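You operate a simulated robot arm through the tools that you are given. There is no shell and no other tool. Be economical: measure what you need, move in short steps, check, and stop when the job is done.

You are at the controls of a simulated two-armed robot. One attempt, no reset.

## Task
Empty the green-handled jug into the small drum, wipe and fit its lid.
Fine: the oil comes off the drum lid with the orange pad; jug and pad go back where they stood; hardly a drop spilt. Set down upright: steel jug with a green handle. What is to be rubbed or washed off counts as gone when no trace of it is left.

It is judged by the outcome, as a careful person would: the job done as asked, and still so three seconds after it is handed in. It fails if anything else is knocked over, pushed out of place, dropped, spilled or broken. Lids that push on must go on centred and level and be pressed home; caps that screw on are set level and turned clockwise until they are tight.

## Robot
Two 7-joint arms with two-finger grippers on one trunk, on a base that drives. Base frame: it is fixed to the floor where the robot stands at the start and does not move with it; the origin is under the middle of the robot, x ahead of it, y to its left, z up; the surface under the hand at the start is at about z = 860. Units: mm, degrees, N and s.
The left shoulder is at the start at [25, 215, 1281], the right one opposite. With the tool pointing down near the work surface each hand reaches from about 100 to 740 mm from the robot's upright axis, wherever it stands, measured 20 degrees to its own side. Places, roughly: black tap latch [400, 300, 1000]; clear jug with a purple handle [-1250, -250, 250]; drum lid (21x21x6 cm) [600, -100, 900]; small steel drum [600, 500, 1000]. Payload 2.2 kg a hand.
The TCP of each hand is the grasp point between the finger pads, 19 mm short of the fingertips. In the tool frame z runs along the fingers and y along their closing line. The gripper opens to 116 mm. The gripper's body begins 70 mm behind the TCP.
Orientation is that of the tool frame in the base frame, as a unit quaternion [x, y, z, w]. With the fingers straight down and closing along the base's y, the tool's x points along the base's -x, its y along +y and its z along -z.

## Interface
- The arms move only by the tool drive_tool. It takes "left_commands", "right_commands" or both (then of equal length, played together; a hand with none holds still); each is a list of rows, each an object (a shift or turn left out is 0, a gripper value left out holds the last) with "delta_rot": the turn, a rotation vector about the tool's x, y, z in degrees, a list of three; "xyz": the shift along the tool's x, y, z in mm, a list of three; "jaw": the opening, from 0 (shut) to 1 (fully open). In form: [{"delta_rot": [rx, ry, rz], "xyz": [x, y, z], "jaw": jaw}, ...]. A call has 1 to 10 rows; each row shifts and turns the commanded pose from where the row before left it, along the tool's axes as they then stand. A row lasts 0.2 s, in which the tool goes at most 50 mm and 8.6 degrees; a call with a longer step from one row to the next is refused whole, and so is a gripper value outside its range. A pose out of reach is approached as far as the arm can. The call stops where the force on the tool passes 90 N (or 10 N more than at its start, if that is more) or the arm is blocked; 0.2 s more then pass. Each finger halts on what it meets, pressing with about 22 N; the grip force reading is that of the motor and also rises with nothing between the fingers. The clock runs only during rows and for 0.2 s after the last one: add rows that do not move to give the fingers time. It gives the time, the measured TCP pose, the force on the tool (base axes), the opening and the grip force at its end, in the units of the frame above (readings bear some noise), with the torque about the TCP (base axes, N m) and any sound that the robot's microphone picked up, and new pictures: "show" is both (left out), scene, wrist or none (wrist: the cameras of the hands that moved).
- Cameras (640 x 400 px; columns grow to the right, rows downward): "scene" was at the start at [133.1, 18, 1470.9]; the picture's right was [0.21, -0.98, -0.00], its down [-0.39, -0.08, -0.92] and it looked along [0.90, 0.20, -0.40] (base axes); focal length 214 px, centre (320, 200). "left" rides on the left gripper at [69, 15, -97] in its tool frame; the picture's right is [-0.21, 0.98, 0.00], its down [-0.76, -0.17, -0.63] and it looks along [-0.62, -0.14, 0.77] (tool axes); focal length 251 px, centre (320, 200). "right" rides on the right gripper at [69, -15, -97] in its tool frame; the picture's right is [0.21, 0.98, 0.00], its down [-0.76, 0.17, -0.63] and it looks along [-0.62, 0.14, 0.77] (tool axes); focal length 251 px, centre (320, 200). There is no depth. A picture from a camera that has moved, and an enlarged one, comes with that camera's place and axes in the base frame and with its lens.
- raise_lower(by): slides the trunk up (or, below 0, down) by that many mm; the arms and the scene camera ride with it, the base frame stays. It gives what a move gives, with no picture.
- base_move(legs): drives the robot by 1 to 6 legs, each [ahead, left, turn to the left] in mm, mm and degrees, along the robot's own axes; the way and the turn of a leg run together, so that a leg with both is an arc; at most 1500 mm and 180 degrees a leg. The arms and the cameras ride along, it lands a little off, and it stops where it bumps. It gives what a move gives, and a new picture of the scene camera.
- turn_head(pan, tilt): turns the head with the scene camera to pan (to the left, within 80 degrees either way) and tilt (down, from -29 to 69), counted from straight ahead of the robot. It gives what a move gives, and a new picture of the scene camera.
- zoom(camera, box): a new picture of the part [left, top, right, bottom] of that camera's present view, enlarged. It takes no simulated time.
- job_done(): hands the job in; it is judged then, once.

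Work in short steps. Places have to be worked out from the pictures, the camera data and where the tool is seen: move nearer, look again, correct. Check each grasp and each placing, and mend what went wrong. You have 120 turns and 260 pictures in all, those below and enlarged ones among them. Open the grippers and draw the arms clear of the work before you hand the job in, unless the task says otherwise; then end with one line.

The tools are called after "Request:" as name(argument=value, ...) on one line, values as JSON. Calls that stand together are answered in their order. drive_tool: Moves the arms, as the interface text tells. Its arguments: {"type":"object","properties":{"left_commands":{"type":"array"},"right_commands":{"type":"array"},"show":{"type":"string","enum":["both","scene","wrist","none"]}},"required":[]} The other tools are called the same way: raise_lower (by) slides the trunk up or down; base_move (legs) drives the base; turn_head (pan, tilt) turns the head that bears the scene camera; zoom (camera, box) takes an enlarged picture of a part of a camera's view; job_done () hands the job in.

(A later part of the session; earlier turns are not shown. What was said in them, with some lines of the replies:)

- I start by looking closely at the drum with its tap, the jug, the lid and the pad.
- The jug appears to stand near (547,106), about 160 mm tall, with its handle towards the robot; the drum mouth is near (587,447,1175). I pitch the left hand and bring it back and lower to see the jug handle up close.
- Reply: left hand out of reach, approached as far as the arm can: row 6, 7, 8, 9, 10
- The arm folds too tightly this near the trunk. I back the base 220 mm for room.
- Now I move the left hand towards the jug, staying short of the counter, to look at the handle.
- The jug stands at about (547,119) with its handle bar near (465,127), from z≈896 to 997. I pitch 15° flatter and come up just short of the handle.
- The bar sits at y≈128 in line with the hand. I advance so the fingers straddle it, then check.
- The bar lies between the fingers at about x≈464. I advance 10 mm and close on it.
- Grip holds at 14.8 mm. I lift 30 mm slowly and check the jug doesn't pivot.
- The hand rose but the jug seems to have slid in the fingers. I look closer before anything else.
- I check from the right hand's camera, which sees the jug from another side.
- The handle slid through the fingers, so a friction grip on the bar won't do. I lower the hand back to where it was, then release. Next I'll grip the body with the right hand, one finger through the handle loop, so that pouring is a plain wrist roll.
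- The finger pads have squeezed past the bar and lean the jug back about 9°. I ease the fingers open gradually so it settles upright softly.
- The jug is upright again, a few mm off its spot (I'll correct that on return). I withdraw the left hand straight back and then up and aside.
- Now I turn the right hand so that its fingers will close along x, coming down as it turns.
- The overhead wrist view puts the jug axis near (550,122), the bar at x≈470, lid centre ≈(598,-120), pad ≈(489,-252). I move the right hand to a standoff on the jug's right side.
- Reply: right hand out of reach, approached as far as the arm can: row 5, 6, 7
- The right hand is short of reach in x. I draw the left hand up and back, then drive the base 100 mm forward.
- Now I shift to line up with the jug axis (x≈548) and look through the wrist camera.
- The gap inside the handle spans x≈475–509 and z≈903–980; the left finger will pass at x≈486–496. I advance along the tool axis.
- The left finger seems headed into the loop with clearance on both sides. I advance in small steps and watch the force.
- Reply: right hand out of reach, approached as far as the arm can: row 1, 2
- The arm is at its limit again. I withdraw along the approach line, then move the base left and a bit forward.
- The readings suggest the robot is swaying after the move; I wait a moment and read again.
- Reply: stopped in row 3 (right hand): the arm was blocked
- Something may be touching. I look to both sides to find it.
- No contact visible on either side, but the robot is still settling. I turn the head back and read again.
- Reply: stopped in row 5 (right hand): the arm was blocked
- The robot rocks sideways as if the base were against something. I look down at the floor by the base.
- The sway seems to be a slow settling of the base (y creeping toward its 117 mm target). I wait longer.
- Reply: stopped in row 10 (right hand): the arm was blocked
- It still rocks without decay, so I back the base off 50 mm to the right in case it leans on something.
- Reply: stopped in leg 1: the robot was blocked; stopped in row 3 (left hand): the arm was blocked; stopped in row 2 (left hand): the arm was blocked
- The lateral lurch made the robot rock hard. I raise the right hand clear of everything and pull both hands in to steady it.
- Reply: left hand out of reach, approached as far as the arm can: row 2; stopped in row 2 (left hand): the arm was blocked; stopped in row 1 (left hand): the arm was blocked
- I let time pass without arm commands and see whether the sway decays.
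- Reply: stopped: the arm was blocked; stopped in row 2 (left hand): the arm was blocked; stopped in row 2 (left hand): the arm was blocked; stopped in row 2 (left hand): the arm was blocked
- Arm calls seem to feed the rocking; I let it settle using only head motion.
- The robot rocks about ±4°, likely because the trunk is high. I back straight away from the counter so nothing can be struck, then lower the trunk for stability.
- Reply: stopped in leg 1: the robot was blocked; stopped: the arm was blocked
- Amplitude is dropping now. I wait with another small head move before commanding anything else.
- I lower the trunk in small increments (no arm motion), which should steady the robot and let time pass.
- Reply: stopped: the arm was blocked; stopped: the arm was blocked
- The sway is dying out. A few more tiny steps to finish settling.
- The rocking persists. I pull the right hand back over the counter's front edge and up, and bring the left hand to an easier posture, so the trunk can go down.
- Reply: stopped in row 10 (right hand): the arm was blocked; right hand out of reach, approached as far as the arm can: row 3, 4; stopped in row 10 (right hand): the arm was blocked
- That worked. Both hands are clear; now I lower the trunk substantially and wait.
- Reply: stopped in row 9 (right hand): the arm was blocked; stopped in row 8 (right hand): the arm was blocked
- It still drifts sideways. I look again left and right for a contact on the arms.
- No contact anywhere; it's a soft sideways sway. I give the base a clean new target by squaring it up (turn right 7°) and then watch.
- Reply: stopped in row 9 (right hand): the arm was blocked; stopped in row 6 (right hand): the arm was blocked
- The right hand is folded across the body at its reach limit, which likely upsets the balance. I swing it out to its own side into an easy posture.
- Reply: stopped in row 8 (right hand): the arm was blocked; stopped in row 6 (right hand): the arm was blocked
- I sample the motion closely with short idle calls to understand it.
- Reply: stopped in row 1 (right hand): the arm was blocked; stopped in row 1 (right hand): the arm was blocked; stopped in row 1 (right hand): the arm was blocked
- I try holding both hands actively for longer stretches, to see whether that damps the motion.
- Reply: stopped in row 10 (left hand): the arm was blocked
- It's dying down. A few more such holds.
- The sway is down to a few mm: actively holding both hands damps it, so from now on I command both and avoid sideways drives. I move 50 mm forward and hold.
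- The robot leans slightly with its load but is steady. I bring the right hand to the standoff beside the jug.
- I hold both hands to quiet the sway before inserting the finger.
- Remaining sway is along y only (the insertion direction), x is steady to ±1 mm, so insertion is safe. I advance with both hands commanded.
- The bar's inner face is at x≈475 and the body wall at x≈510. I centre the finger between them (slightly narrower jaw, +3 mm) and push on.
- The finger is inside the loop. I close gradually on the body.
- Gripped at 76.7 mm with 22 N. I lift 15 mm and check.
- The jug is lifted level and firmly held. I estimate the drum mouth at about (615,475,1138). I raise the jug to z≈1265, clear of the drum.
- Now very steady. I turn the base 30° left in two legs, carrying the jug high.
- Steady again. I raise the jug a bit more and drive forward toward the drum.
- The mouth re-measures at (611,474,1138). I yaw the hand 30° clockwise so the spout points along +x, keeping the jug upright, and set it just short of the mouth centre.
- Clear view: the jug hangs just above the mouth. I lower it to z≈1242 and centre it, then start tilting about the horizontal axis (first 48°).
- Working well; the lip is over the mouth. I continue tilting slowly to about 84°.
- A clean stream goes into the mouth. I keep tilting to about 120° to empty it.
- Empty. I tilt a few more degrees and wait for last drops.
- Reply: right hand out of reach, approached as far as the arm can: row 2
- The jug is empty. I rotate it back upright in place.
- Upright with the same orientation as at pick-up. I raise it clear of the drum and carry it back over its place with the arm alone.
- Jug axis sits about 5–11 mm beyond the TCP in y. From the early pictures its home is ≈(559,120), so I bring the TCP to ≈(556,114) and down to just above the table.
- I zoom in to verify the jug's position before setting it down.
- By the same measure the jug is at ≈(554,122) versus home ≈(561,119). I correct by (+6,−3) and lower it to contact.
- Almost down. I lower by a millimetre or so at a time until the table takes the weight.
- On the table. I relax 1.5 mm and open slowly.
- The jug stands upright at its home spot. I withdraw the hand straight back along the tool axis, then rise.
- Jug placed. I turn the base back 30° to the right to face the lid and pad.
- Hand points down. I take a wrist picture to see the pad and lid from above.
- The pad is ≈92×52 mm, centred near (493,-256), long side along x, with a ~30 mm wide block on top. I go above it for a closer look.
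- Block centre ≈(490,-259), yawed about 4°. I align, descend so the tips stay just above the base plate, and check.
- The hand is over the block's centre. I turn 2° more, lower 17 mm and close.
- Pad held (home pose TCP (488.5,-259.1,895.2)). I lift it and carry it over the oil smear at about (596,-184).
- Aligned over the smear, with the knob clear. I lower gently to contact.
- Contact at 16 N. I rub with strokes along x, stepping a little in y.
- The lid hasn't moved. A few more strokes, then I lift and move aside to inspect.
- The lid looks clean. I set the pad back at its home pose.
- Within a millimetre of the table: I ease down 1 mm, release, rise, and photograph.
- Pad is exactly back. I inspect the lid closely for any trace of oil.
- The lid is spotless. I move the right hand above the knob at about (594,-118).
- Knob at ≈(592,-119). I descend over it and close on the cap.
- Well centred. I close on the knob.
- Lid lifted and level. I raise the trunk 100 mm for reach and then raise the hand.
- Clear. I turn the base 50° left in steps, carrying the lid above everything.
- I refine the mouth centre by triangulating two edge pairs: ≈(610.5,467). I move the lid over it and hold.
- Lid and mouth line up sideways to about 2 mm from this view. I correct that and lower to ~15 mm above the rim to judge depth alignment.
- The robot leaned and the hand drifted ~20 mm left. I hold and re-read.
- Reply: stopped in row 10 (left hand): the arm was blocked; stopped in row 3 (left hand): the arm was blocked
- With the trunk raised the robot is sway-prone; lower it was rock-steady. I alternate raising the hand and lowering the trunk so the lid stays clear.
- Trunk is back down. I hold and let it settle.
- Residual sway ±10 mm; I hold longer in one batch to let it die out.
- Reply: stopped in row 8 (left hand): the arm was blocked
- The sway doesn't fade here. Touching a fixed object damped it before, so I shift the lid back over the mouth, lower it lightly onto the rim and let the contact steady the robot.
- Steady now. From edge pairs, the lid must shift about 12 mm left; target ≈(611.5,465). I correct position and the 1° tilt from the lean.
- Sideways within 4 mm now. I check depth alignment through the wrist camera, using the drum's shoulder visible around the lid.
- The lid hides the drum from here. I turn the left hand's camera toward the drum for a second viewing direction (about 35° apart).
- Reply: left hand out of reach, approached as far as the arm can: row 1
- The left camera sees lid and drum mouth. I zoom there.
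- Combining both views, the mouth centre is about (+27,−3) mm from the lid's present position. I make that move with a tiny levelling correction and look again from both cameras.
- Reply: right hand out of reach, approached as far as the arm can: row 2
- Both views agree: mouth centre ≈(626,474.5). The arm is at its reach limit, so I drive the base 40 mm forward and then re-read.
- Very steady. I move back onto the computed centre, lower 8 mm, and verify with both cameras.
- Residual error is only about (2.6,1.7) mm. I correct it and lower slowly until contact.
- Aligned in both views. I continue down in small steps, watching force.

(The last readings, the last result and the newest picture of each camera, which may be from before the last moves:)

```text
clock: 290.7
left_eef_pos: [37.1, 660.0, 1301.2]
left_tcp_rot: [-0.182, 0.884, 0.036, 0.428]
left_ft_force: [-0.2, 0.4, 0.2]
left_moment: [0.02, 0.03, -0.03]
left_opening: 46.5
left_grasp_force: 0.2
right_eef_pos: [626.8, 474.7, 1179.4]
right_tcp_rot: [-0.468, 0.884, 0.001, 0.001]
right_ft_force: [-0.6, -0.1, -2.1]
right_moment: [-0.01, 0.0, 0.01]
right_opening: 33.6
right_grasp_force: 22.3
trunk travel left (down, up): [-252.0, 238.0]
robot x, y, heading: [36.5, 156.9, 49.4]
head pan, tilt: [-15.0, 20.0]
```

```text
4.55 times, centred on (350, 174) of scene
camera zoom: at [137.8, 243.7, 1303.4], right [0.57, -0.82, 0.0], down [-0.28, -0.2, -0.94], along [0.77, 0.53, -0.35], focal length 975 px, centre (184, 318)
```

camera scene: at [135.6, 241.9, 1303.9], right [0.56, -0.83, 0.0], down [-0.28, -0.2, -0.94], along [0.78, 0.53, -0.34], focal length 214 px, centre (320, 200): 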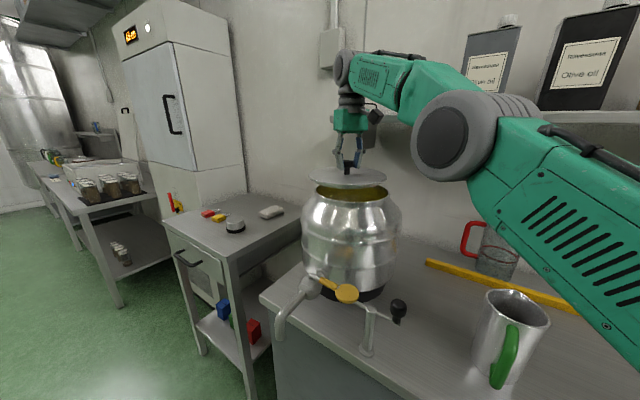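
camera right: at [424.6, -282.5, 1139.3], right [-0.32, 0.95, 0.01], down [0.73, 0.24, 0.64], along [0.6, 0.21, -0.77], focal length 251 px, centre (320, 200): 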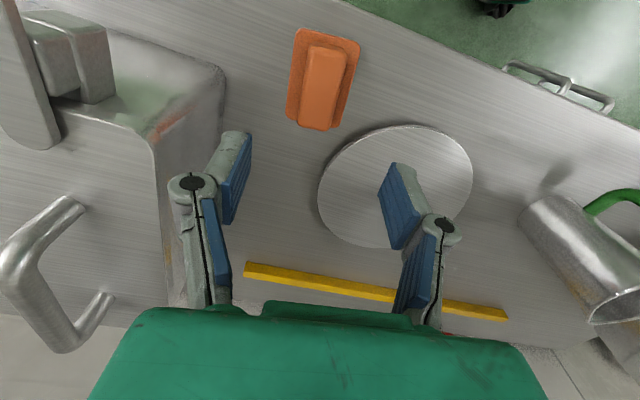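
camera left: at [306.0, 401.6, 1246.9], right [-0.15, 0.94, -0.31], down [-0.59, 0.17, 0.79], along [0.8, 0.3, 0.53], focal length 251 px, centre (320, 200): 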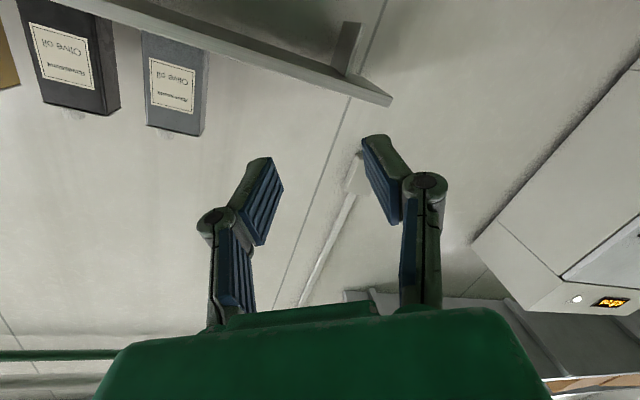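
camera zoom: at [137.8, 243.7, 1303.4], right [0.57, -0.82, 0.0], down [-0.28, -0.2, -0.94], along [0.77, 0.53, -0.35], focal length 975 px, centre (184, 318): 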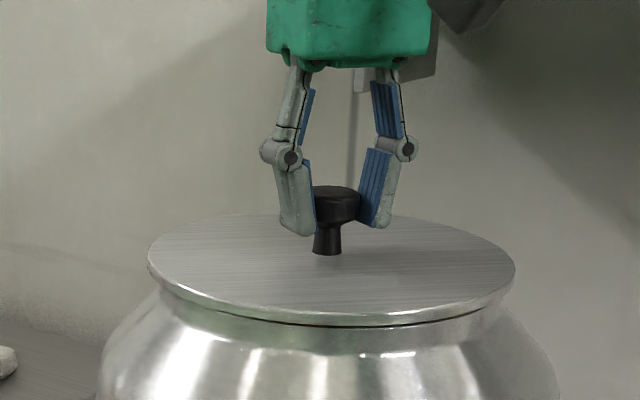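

Almost seated and still free of contact. I continue down.

Request:
drive_tool(left_commands=[{}, {}, {}, {}], right_commands=[{"xyz": [0, 0, 2]}, {"xyz": [0, 0, 2]}, {}, {}], show="none")

Request:
drive_tool(left_commands=[{}, {}, {}, {}], right_commands=[{"xyz": [0, 0, 2]}, {"xyz": [0, 0, 2]}, {}, {}], show="none")

Request:
zoom(camera="scene", box=[280, 130, 420, 218])

Request:
zoom(camera="left", box=[110, 110, 246, 195])

```text
clock: 291.7
left_eef_pos: [37.2, 659.7, 1301.8]
left_tcp_rot: [-0.181, 0.885, 0.035, 0.428]
left_ft_force: [-0.1, 1.0, 0.6]
left_moment: [-0.01, -0.01, 0.04]
left_opening: 46.2
left_grasp_force: 0.0
right_eef_pos: [626.0, 475.2, 1178.2]
right_tcp_rot: [-0.468, 0.884, 0.001, 0.001]
right_ft_force: [0.3, 0.3, -0.2]
right_moment: [0.39, 0.02, -0.04]
right_opening: 33.6
right_grasp_force: 21.5
trunk travel left (down, up): [-252.0, 238.0]
robot x, y, heading: [34.6, 152.4, 49.4]
head pan, tilt: [-15.0, 20.0]
```

```text
clock: 292.7
left_eef_pos: [35.7, 659.1, 1302.4]
left_tcp_rot: [-0.181, 0.884, 0.036, 0.429]
left_ft_force: [-0.2, -0.8, -0.2]
left_moment: [0.01, -0.01, -0.03]
left_opening: 46.3
left_grasp_force: 0.0
right_eef_pos: [626.6, 474.3, 1173.7]
right_tcp_rot: [-0.468, 0.884, 0.001, 0.002]
right_ft_force: [1.9, 2.1, 17.3]
right_moment: [0.19, -0.16, -0.02]
right_opening: 33.7
right_grasp_force: 22.0
trunk travel left (down, up): [-252.0, 238.0]
robot x, y, heading: [35.7, 157.2, 49.3]
head pan, tilt: [-15.0, 20.0]
```

```text
4.55 times, centred on (350, 174) of scene
camera zoom: at [135.1, 242.6, 1303.9], right [0.57, -0.82, 0.0], down [-0.28, -0.2, -0.94], along [0.78, 0.53, -0.34], focal length 975 px, centre (184, 318)
```

zoom: 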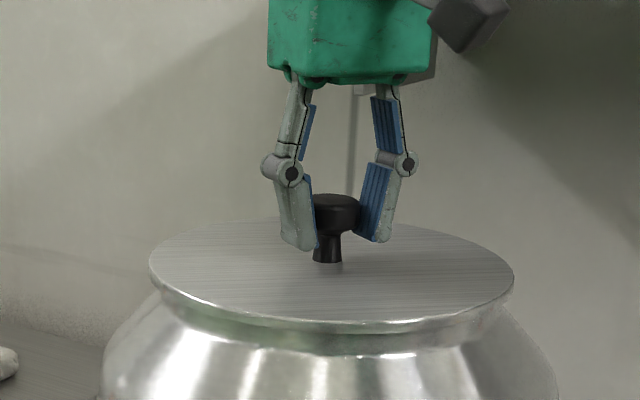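

```text
4.71 times, centred on (178, 152) of left
camera zoom: at [-81.1, 632.4, 1308.2], right [-0.22, 0.97, 0.08], down [0.02, -0.07, 1.0], along [0.97, 0.22, 0.0], focal length 1183 px, centre (988, 424)
```

zoom: 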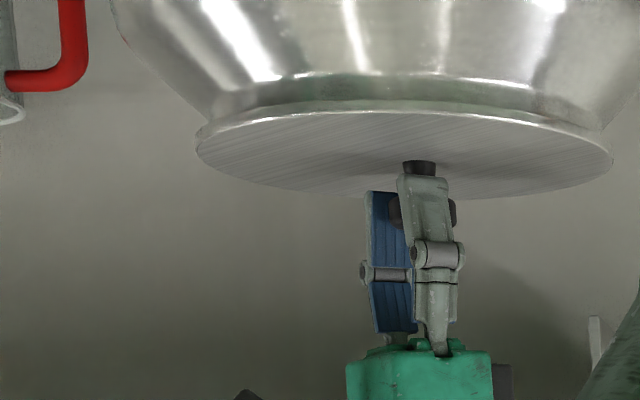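

The plug has entered evenly. I press a bit more through the grip.

Request:
drive_tool(left_commands=[{}, {}, {}, {}, {}], right_commands=[{"xyz": [0, 0, 2]}, {"xyz": [0, 0, 2]}, {"xyz": [0, 0, 2]}, {}, {}], show="none")

Request:
zoom(camera="scene", box=[280, 130, 420, 218])

```text
clock: 293.9
left_eef_pos: [36.7, 659.4, 1301.4]
left_tcp_rot: [-0.182, 0.884, 0.037, 0.43]
left_ft_force: [0.1, -0.8, -0.2]
left_moment: [0.0, 0.0, -0.01]
left_opening: 46.3
left_grasp_force: 0.1
right_eef_pos: [627.4, 473.0, 1167.4]
right_tcp_rot: [-0.468, 0.884, 0.001, 0.002]
right_ft_force: [-1.4, -2.3, 4.7]
right_moment: [-0.01, -0.02, 0.0]
right_opening: 31.0
right_grasp_force: 22.1
trunk travel left (down, up): [-252.0, 238.0]
robot x, y, heading: [37.5, 156.5, 49.4]
head pan, tilt: [-15.0, 20.0]
```

```text
4.55 times, centred on (350, 174) of scene
camera zoom: at [136.2, 242.4, 1303.7], right [0.57, -0.82, 0.0], down [-0.28, -0.2, -0.94], along [0.78, 0.53, -0.34], focal length 975 px, centre (184, 318)
```

zoom: 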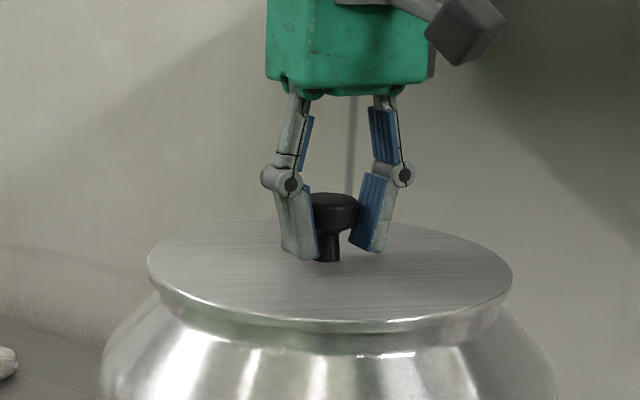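

The fingers slipped on the knob while the lid stayed put, so I'll press with closed fingertips on the knob's top. I release, rise, close, and come down to just above it.

Request:
drive_tool(left_commands=[{}, {}, {}, {}, {}, {}, {}, {}, {}, {}], right_commands=[{"jaw": 0.35}, {"jaw": 0.5}, {"jaw": 0.55}, {"xyz": [0, 0, -20]}, {"xyz": [0, 0, -25]}, {"xyz": [0, 0, -20], "jaw": 0.3}, {"jaw": 0.0}, {"jaw": 0.0}, {}, {}], show="none")

Request:
drive_tool(left_commands=[{}, {}, {}, {}, {}, {}], right_commands=[{}, {}, {}, {}, {}, {}], show="none")

Request:
zoom(camera="scene", box=[270, 110, 430, 210])

Request:
zoom(camera="left", box=[110, 110, 246, 195])

```text
clock: 296.1
left_eef_pos: [36.4, 658.9, 1301.8]
left_tcp_rot: [-0.181, 0.885, 0.036, 0.428]
left_ft_force: [-0.7, 0.2, -0.3]
left_moment: [-0.03, -0.01, 0.01]
left_opening: 46.4
left_grasp_force: 0.0
right_eef_pos: [627.0, 475.5, 1232.3]
right_tcp_rot: [-0.468, 0.884, 0.001, 0.002]
right_ft_force: [-0.3, -0.3, 0.2]
right_moment: [0.04, 0.0, 0.04]
right_opening: 0.0
right_grasp_force: 22.1
trunk travel left (down, up): [-252.0, 238.0]
robot x, y, heading: [35.8, 158.8, 49.4]
head pan, tilt: [-15.0, 20.0]
```

```text
clock: 297.5
left_eef_pos: [37.4, 658.8, 1301.2]
left_tcp_rot: [-0.181, 0.884, 0.035, 0.429]
left_ft_force: [0.9, 0.1, -0.5]
left_moment: [0.01, 0.01, 0.03]
left_opening: 46.5
left_grasp_force: 0.1
right_eef_pos: [626.8, 475.6, 1232.5]
right_tcp_rot: [-0.468, 0.884, 0.0, 0.001]
right_ft_force: [-0.7, 0.6, 0.4]
right_moment: [-0.02, 0.0, 0.01]
right_opening: 0.0
right_grasp_force: 21.8
trunk travel left (down, up): [-252.0, 238.0]
robot x, y, heading: [33.6, 159.1, 49.4]
head pan, tilt: [-15.0, 20.0]
```

```text
4.00 times, centred on (350, 160) of scene
camera zoom: at [137.3, 243.5, 1303.5], right [0.57, -0.82, 0.0], down [-0.28, -0.2, -0.94], along [0.78, 0.53, -0.34], focal length 858 px, centre (200, 360)
```

zoom: 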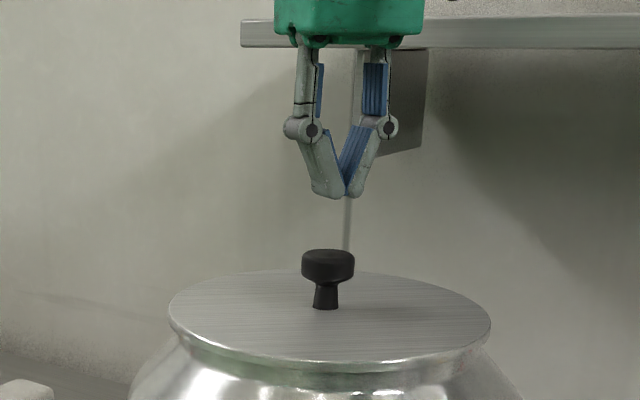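

```text
4.71 times, centred on (178, 152) of left
camera zoom: at [-80.0, 632.9, 1308.1], right [-0.22, 0.97, 0.08], down [0.02, -0.07, 1.0], along [0.97, 0.22, 0.0], focal length 1183 px, centre (988, 424)
```

zoom: 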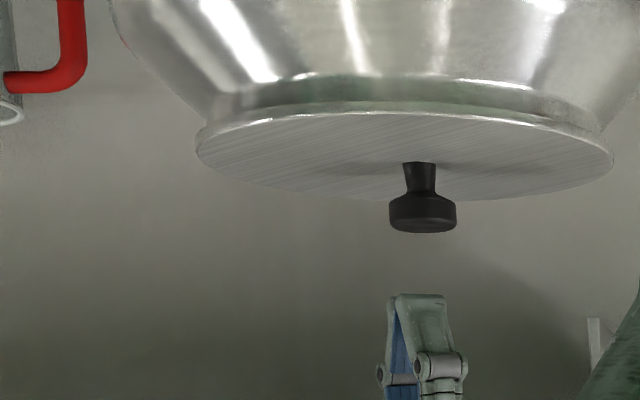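

The fingertips are about 9 mm off the knob centre along the closing axis. I shift over it and come down to contact.

Request:
drive_tool(left_commands=[{}, {}, {}, {}, {}, {}, {}], right_commands=[{"xyz": [-0.9, 9.4, 0]}, {"xyz": [0, 0, 12]}, {"xyz": [0, 0, 12]}, {"xyz": [0, 0, 6]}, {}, {}, {}], show="none")

Request:
zoom(camera="scene", box=[270, 110, 430, 210])

Request:
zoom(camera="left", box=[110, 110, 246, 195])

```text
clock: 299.1
left_eef_pos: [37.5, 659.3, 1302.9]
left_tcp_rot: [-0.182, 0.885, 0.036, 0.428]
left_ft_force: [-0.1, 0.3, -0.4]
left_moment: [0.02, -0.01, 0.02]
left_opening: 46.6
left_grasp_force: 0.0
right_eef_pos: [619.6, 481.1, 1202.0]
right_tcp_rot: [-0.468, 0.884, 0.001, 0.002]
right_ft_force: [0.5, -0.3, -0.8]
right_moment: [-0.02, 0.01, 0.03]
right_opening: 0.0
right_grasp_force: 21.9
trunk travel left (down, up): [-252.0, 238.0]
robot x, y, heading: [34.0, 160.9, 49.0]
head pan, tilt: [-15.0, 20.0]
```

```text
4.00 times, centred on (350, 160) of scene
camera zoom: at [137.2, 243.5, 1303.5], right [0.57, -0.82, 0.0], down [-0.28, -0.2, -0.94], along [0.78, 0.53, -0.34], focal length 858 px, centre (200, 360)
```

zoom: 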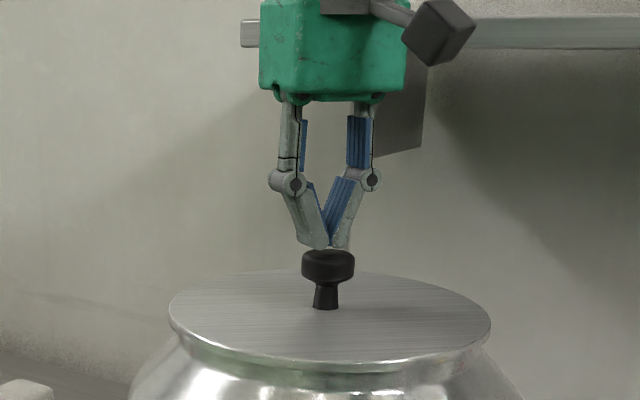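

```text
4.71 times, centred on (178, 152) of left
camera zoom: at [-80.0, 632.8, 1308.1], right [-0.22, 0.97, 0.08], down [0.02, -0.07, 1.0], along [0.97, 0.22, 0.0], focal length 1183 px, centre (988, 424)
```

zoom: 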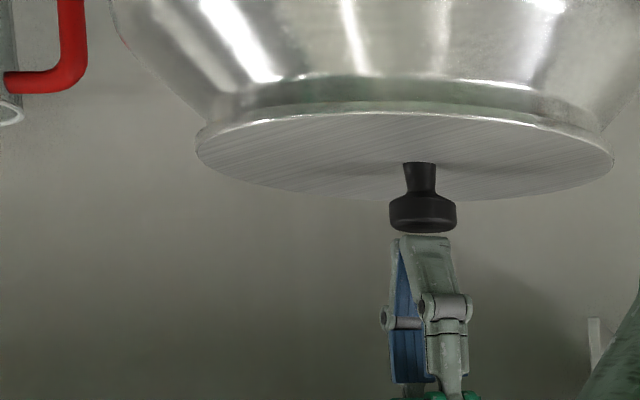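

Centred on the knob with ~2–3 mm gap. I press down gradually.

Request:
drive_tool(left_commands=[{}, {}, {}, {}, {}], right_commands=[{"xyz": [0, 0, 2]}, {"xyz": [0, 0, 2]}, {"xyz": [0, 0, 2]}, {}, {}], show="none")

Request:
drive_tool(left_commands=[{}, {}, {}, {}, {}], right_commands=[{"xyz": [0, 0, 3]}, {"xyz": [0, 0, 3]}, {"xyz": [0, 0, 3]}, {}, {}], show="none")

Request:
zoom(camera="left", box=[110, 110, 246, 195])

Request:
zoom(camera="scene", box=[270, 110, 430, 210])

```text
clock: 300.3
left_eef_pos: [37.0, 658.4, 1302.2]
left_tcp_rot: [-0.181, 0.885, 0.035, 0.428]
left_ft_force: [-0.5, -0.7, -0.3]
left_moment: [-0.03, 0.01, 0.0]
left_opening: 46.1
left_grasp_force: 0.0
right_eef_pos: [619.2, 482.1, 1195.6]
right_tcp_rot: [-0.468, 0.884, 0.002, 0.002]
right_ft_force: [0.1, -0.1, 0.4]
right_moment: [0.0, -0.01, 0.04]
right_opening: 0.2
right_grasp_force: 21.8
trunk travel left (down, up): [-252.0, 238.0]
robot x, y, heading: [37.2, 157.0, 49.2]
head pan, tilt: [-15.0, 20.0]
```

```text
clock: 301.5
left_eef_pos: [35.5, 658.8, 1302.5]
left_tcp_rot: [-0.181, 0.884, 0.036, 0.429]
left_ft_force: [-0.3, -0.2, 0.6]
left_moment: [-0.01, -0.02, 0.0]
left_opening: 46.7
left_grasp_force: 0.0
right_eef_pos: [618.8, 481.6, 1196.2]
right_tcp_rot: [-0.467, 0.884, 0.003, 0.008]
right_ft_force: [16.8, 9.8, 49.9]
right_moment: [0.12, -0.33, 0.0]
right_opening: 6.0
right_grasp_force: 21.6
trunk travel left (down, up): [-252.0, 238.0]
robot x, y, heading: [37.2, 158.2, 49.5]
head pan, tilt: [-15.0, 20.0]
```

```text
4.71 times, centred on (178, 152) of left
camera zoom: at [-81.6, 632.1, 1308.7], right [-0.22, 0.97, 0.08], down [0.01, -0.07, 1.0], along [0.97, 0.22, 0.0], focal length 1183 px, centre (988, 424)
```

zoom: 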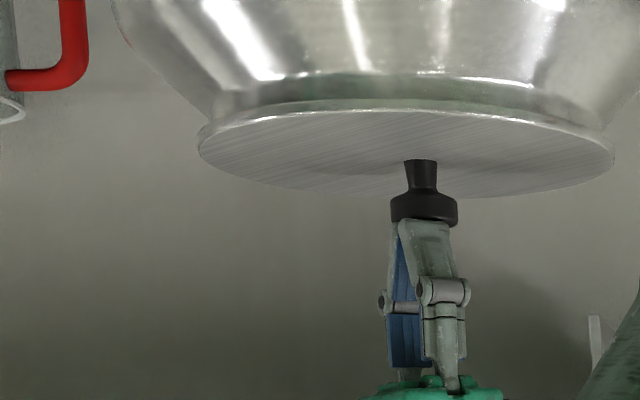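

```text
4.00 times, centred on (350, 160) of scene
camera zoom: at [133.8, 241.5, 1304.4], right [0.57, -0.82, 0.0], down [-0.28, -0.2, -0.94], along [0.78, 0.53, -0.34], focal length 858 px, centre (200, 360)
```

zoom: 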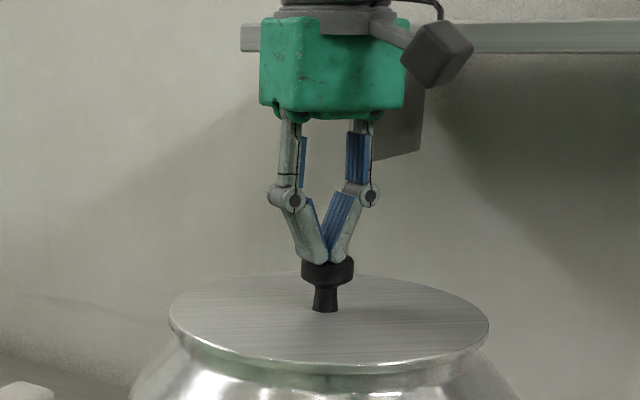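

50 N applied. I press further, toward ~75 N, to be sure it is home.

Request:
drive_tool(left_commands=[{}, {}, {}, {}, {}], right_commands=[{"xyz": [0, 0, 2]}, {"xyz": [0, 0, 2]}, {"xyz": [0, 0, 1.5]}, {}, {}], show="none")

Request:
zoom(camera="left", box=[130, 115, 226, 175])

Request:
zoom(camera="scene", box=[300, 150, 400, 212])

```text
clock: 302.7
left_eef_pos: [36.1, 656.5, 1302.7]
left_tcp_rot: [-0.181, 0.884, 0.037, 0.43]
left_ft_force: [0.2, 0.8, 0.1]
left_moment: [-0.01, -0.02, -0.04]
left_opening: 46.5
left_grasp_force: 0.0
right_eef_pos: [617.6, 480.7, 1195.4]
right_tcp_rot: [-0.467, 0.884, 0.005, 0.014]
right_ft_force: [20.9, 8.2, 69.7]
right_moment: [-0.02, -0.5, 0.03]
right_opening: 5.9
right_grasp_force: 21.9
trunk travel left (down, up): [-252.0, 238.0]
robot x, y, heading: [37.1, 157.4, 49.3]
head pan, tilt: [-15.0, 20.0]
```

```text
6.67 times, centred on (178, 145) of left
camera zoom: at [-82.6, 630.6, 1309.1], right [-0.22, 0.97, 0.08], down [0.01, -0.08, 1.0], along [0.97, 0.22, 0.0], focal length 1676 px, centre (1267, 567)
```

zoom: 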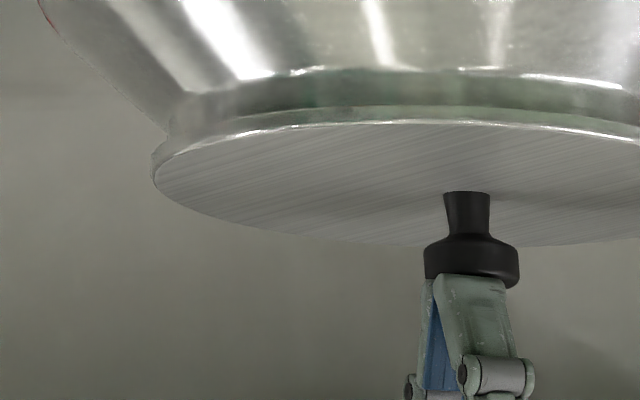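

```text
6.40 times, centred on (350, 181) of scene
camera zoom: at [132.3, 239.2, 1304.8], right [0.57, -0.82, 0.0], down [-0.28, -0.19, -0.94], along [0.78, 0.53, -0.34], focal length 1373 px, centre (128, 322)
```

zoom: 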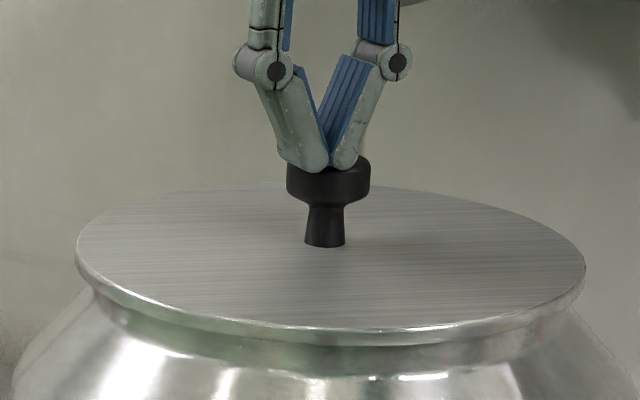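

70 N with no further travel; the lid is flush, level and centred. I relax and raise the hand.

Request:
drive_tool(left_commands=[{}, {}, {}, {}, {}, {}, {}, {}], right_commands=[{"xyz": [0, 0, -4]}, {"xyz": [0, 0, -8]}, {"xyz": [0, 0, -20]}, {"xyz": [0, 0, -30]}, {"xyz": [0, 0, -35]}, {"xyz": [0, 0, -30]}, {}, {}], show="none")

Request:
zoom(camera="scene", box=[290, 140, 410, 215])

Request:
zoom(camera="left", box=[110, 90, 246, 175])

```text
clock: 304.5
left_eef_pos: [37.7, 659.5, 1302.7]
left_tcp_rot: [-0.182, 0.885, 0.036, 0.428]
left_ft_force: [0.1, 0.2, -0.6]
left_moment: [0.0, 0.01, -0.01]
left_opening: 46.5
left_grasp_force: 0.1
right_eef_pos: [615.7, 468.0, 1280.1]
right_tcp_rot: [-0.468, 0.884, 0.001, 0.002]
right_ft_force: [0.5, -0.7, -0.9]
right_moment: [0.0, 0.0, 0.04]
right_opening: 0.0
right_grasp_force: 22.4
right hand out of reach, approached as far as the arm can: row 5, 6
trunk travel left (down, up): [-252.0, 238.0]
robot x, y, heading: [35.0, 160.0, 49.3]
head pan, tilt: [-15.0, 20.0]
```

```text
5.33 times, centred on (350, 178) of scene
camera zoom: at [137.4, 243.5, 1303.5], right [0.57, -0.82, 0.0], down [-0.28, -0.2, -0.94], along [0.78, 0.53, -0.34], focal length 1144 px, centre (160, 320)
```

zoom: 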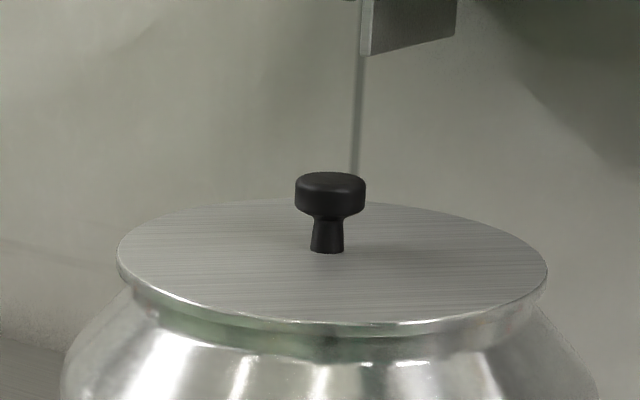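

```text
4.71 times, centred on (178, 132) of left
camera zoom: at [-80.1, 632.9, 1308.1], right [-0.22, 0.97, 0.08], down [0.02, -0.07, 1.0], along [0.97, 0.22, 0.0], focal length 1183 px, centre (988, 518)
```

zoom: 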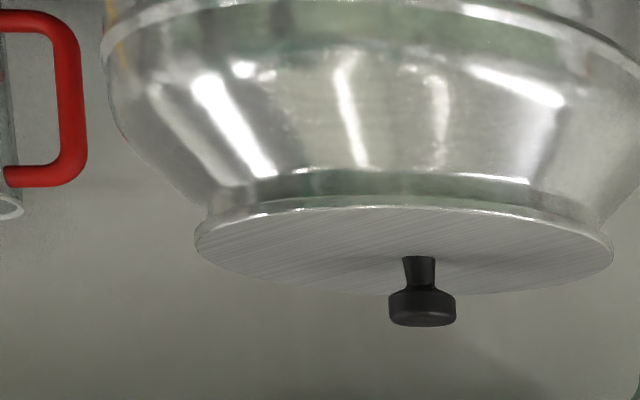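

The lid is seated level. I open both grippers and back the base away from the work, then check the scene.

Request:
drive_tool(left_commands=[{"jaw": 0.8}, {"jaw": 0.8}, {}], right_commands=[{"jaw": 0.5}, {"jaw": 0.8}, {}], show="none")

Request:
base_move(legs=[[-120, 0, 0], [-120, 0, 0]])

Request:
turn_head(pan=-25, tilt=25)

Request:
zoom(camera="scene", box=[220, 140, 520, 330])

```text
clock: 305.3
left_eef_pos: [36.2, 660.5, 1301.6]
left_tcp_rot: [-0.181, 0.884, 0.036, 0.429]
left_ft_force: [0.6, 0.0, -0.7]
left_moment: [-0.01, 0.0, 0.02]
left_opening: 93.1
left_grasp_force: 0.1
right_eef_pos: [615.8, 469.5, 1279.8]
right_tcp_rot: [-0.468, 0.884, 0.0, 0.001]
right_ft_force: [0.6, 0.0, 0.0]
right_moment: [0.03, 0.01, -0.02]
right_opening: 92.5
right_grasp_force: 0.1
trunk travel left (down, up): [-252.0, 238.0]
robot x, y, heading: [36.9, 160.3, 49.6]
head pan, tilt: [-15.0, 20.0]
```

```text
clock: 307.4
left_eef_pos: [-119.6, 477.4, 1301.3]
left_tcp_rot: [-0.183, 0.884, 0.037, 0.428]
left_ft_force: [0.3, 0.4, 0.1]
left_moment: [-0.02, -0.03, 0.03]
left_opening: 92.8
left_grasp_force: 0.1
right_eef_pos: [459.5, 289.0, 1280.1]
right_tcp_rot: [-0.468, 0.884, 0.001, 0.002]
right_ft_force: [-0.4, 0.2, 0.4]
right_moment: [0.0, -0.01, -0.01]
right_opening: 92.8
right_grasp_force: 0.1
trunk travel left (down, up): [-252.0, 238.0]
robot x, y, heading: [-114.7, -23.1, 49.6]
head pan, tilt: [-15.0, 20.0]
camera scene: at [-17.4, 62.6, 1303.4], right [0.57, -0.82, 0.0], down [-0.28, -0.2, -0.94], along [0.77, 0.53, -0.35], focal length 214 px, centre (320, 200)
```

scene: 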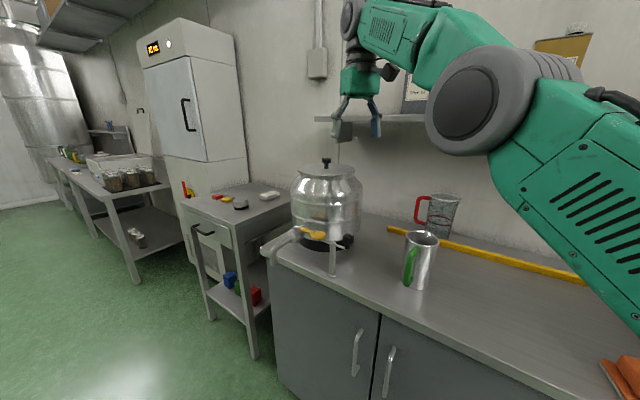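

```text
clock: 308.1
left_eef_pos: [-121.6, 473.1, 1304.3]
left_tcp_rot: [-0.181, 0.884, 0.037, 0.43]
left_ft_force: [0.5, 0.2, -0.8]
left_moment: [0.0, 0.0, 0.01]
left_opening: 92.8
left_grasp_force: 0.0
right_eef_pos: [459.9, 286.7, 1283.9]
right_tcp_rot: [-0.468, 0.883, 0.002, 0.003]
right_ft_force: [-0.2, -0.2, 0.4]
right_moment: [0.01, -0.03, 0.02]
right_opening: 92.7
right_grasp_force: 0.2
trunk travel left (down, up): [-252.0, 238.0]
robot x, y, heading: [-119.5, -25.2, 49.4]
head pan, tilt: [-25.0, 25.0]
camera scene: at [-11.1, 47.1, 1295.6], right [0.42, -0.91, 0.0], down [-0.38, -0.18, -0.91], along [0.82, 0.38, -0.42], focal length 214 px, centre (320, 200)
```

scene: 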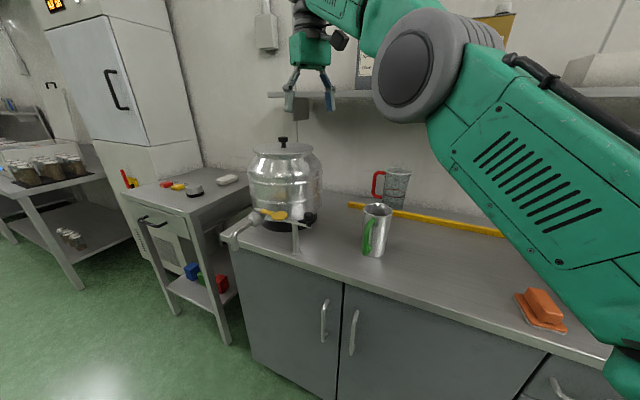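

```text
2.11 times, centred on (370, 235) of scene
camera zoom: at [-11.1, 47.1, 1295.6], right [0.42, -0.91, 0.0], down [-0.38, -0.18, -0.91], along [0.82, 0.38, -0.42], focal length 452 px, centre (215, 126)
```

zoom: 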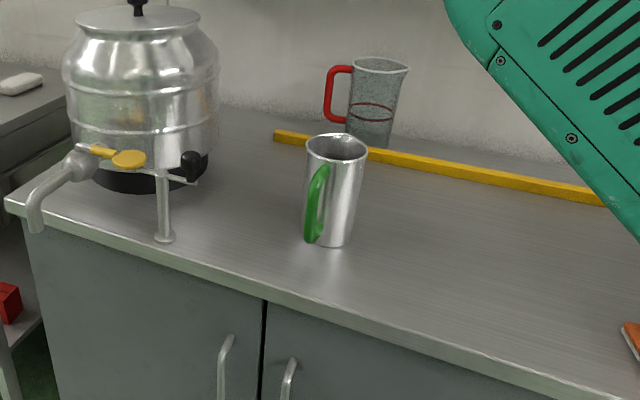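

Jug is upright in its place, the pad is back, the lid is seated and no spill is visible. Hands are open and clear, so I hand in.

Request:
job_done()

```text
The job is handed in.
```

I emptied the jug into the drum, wiped the lid clean with the orange pad, and pressed the lid on level and centred. I saw no spill, and the pad is back where it stood. The jug stands upright about where it was, to within a few millimetres, after an early grip slipped and nudged it.
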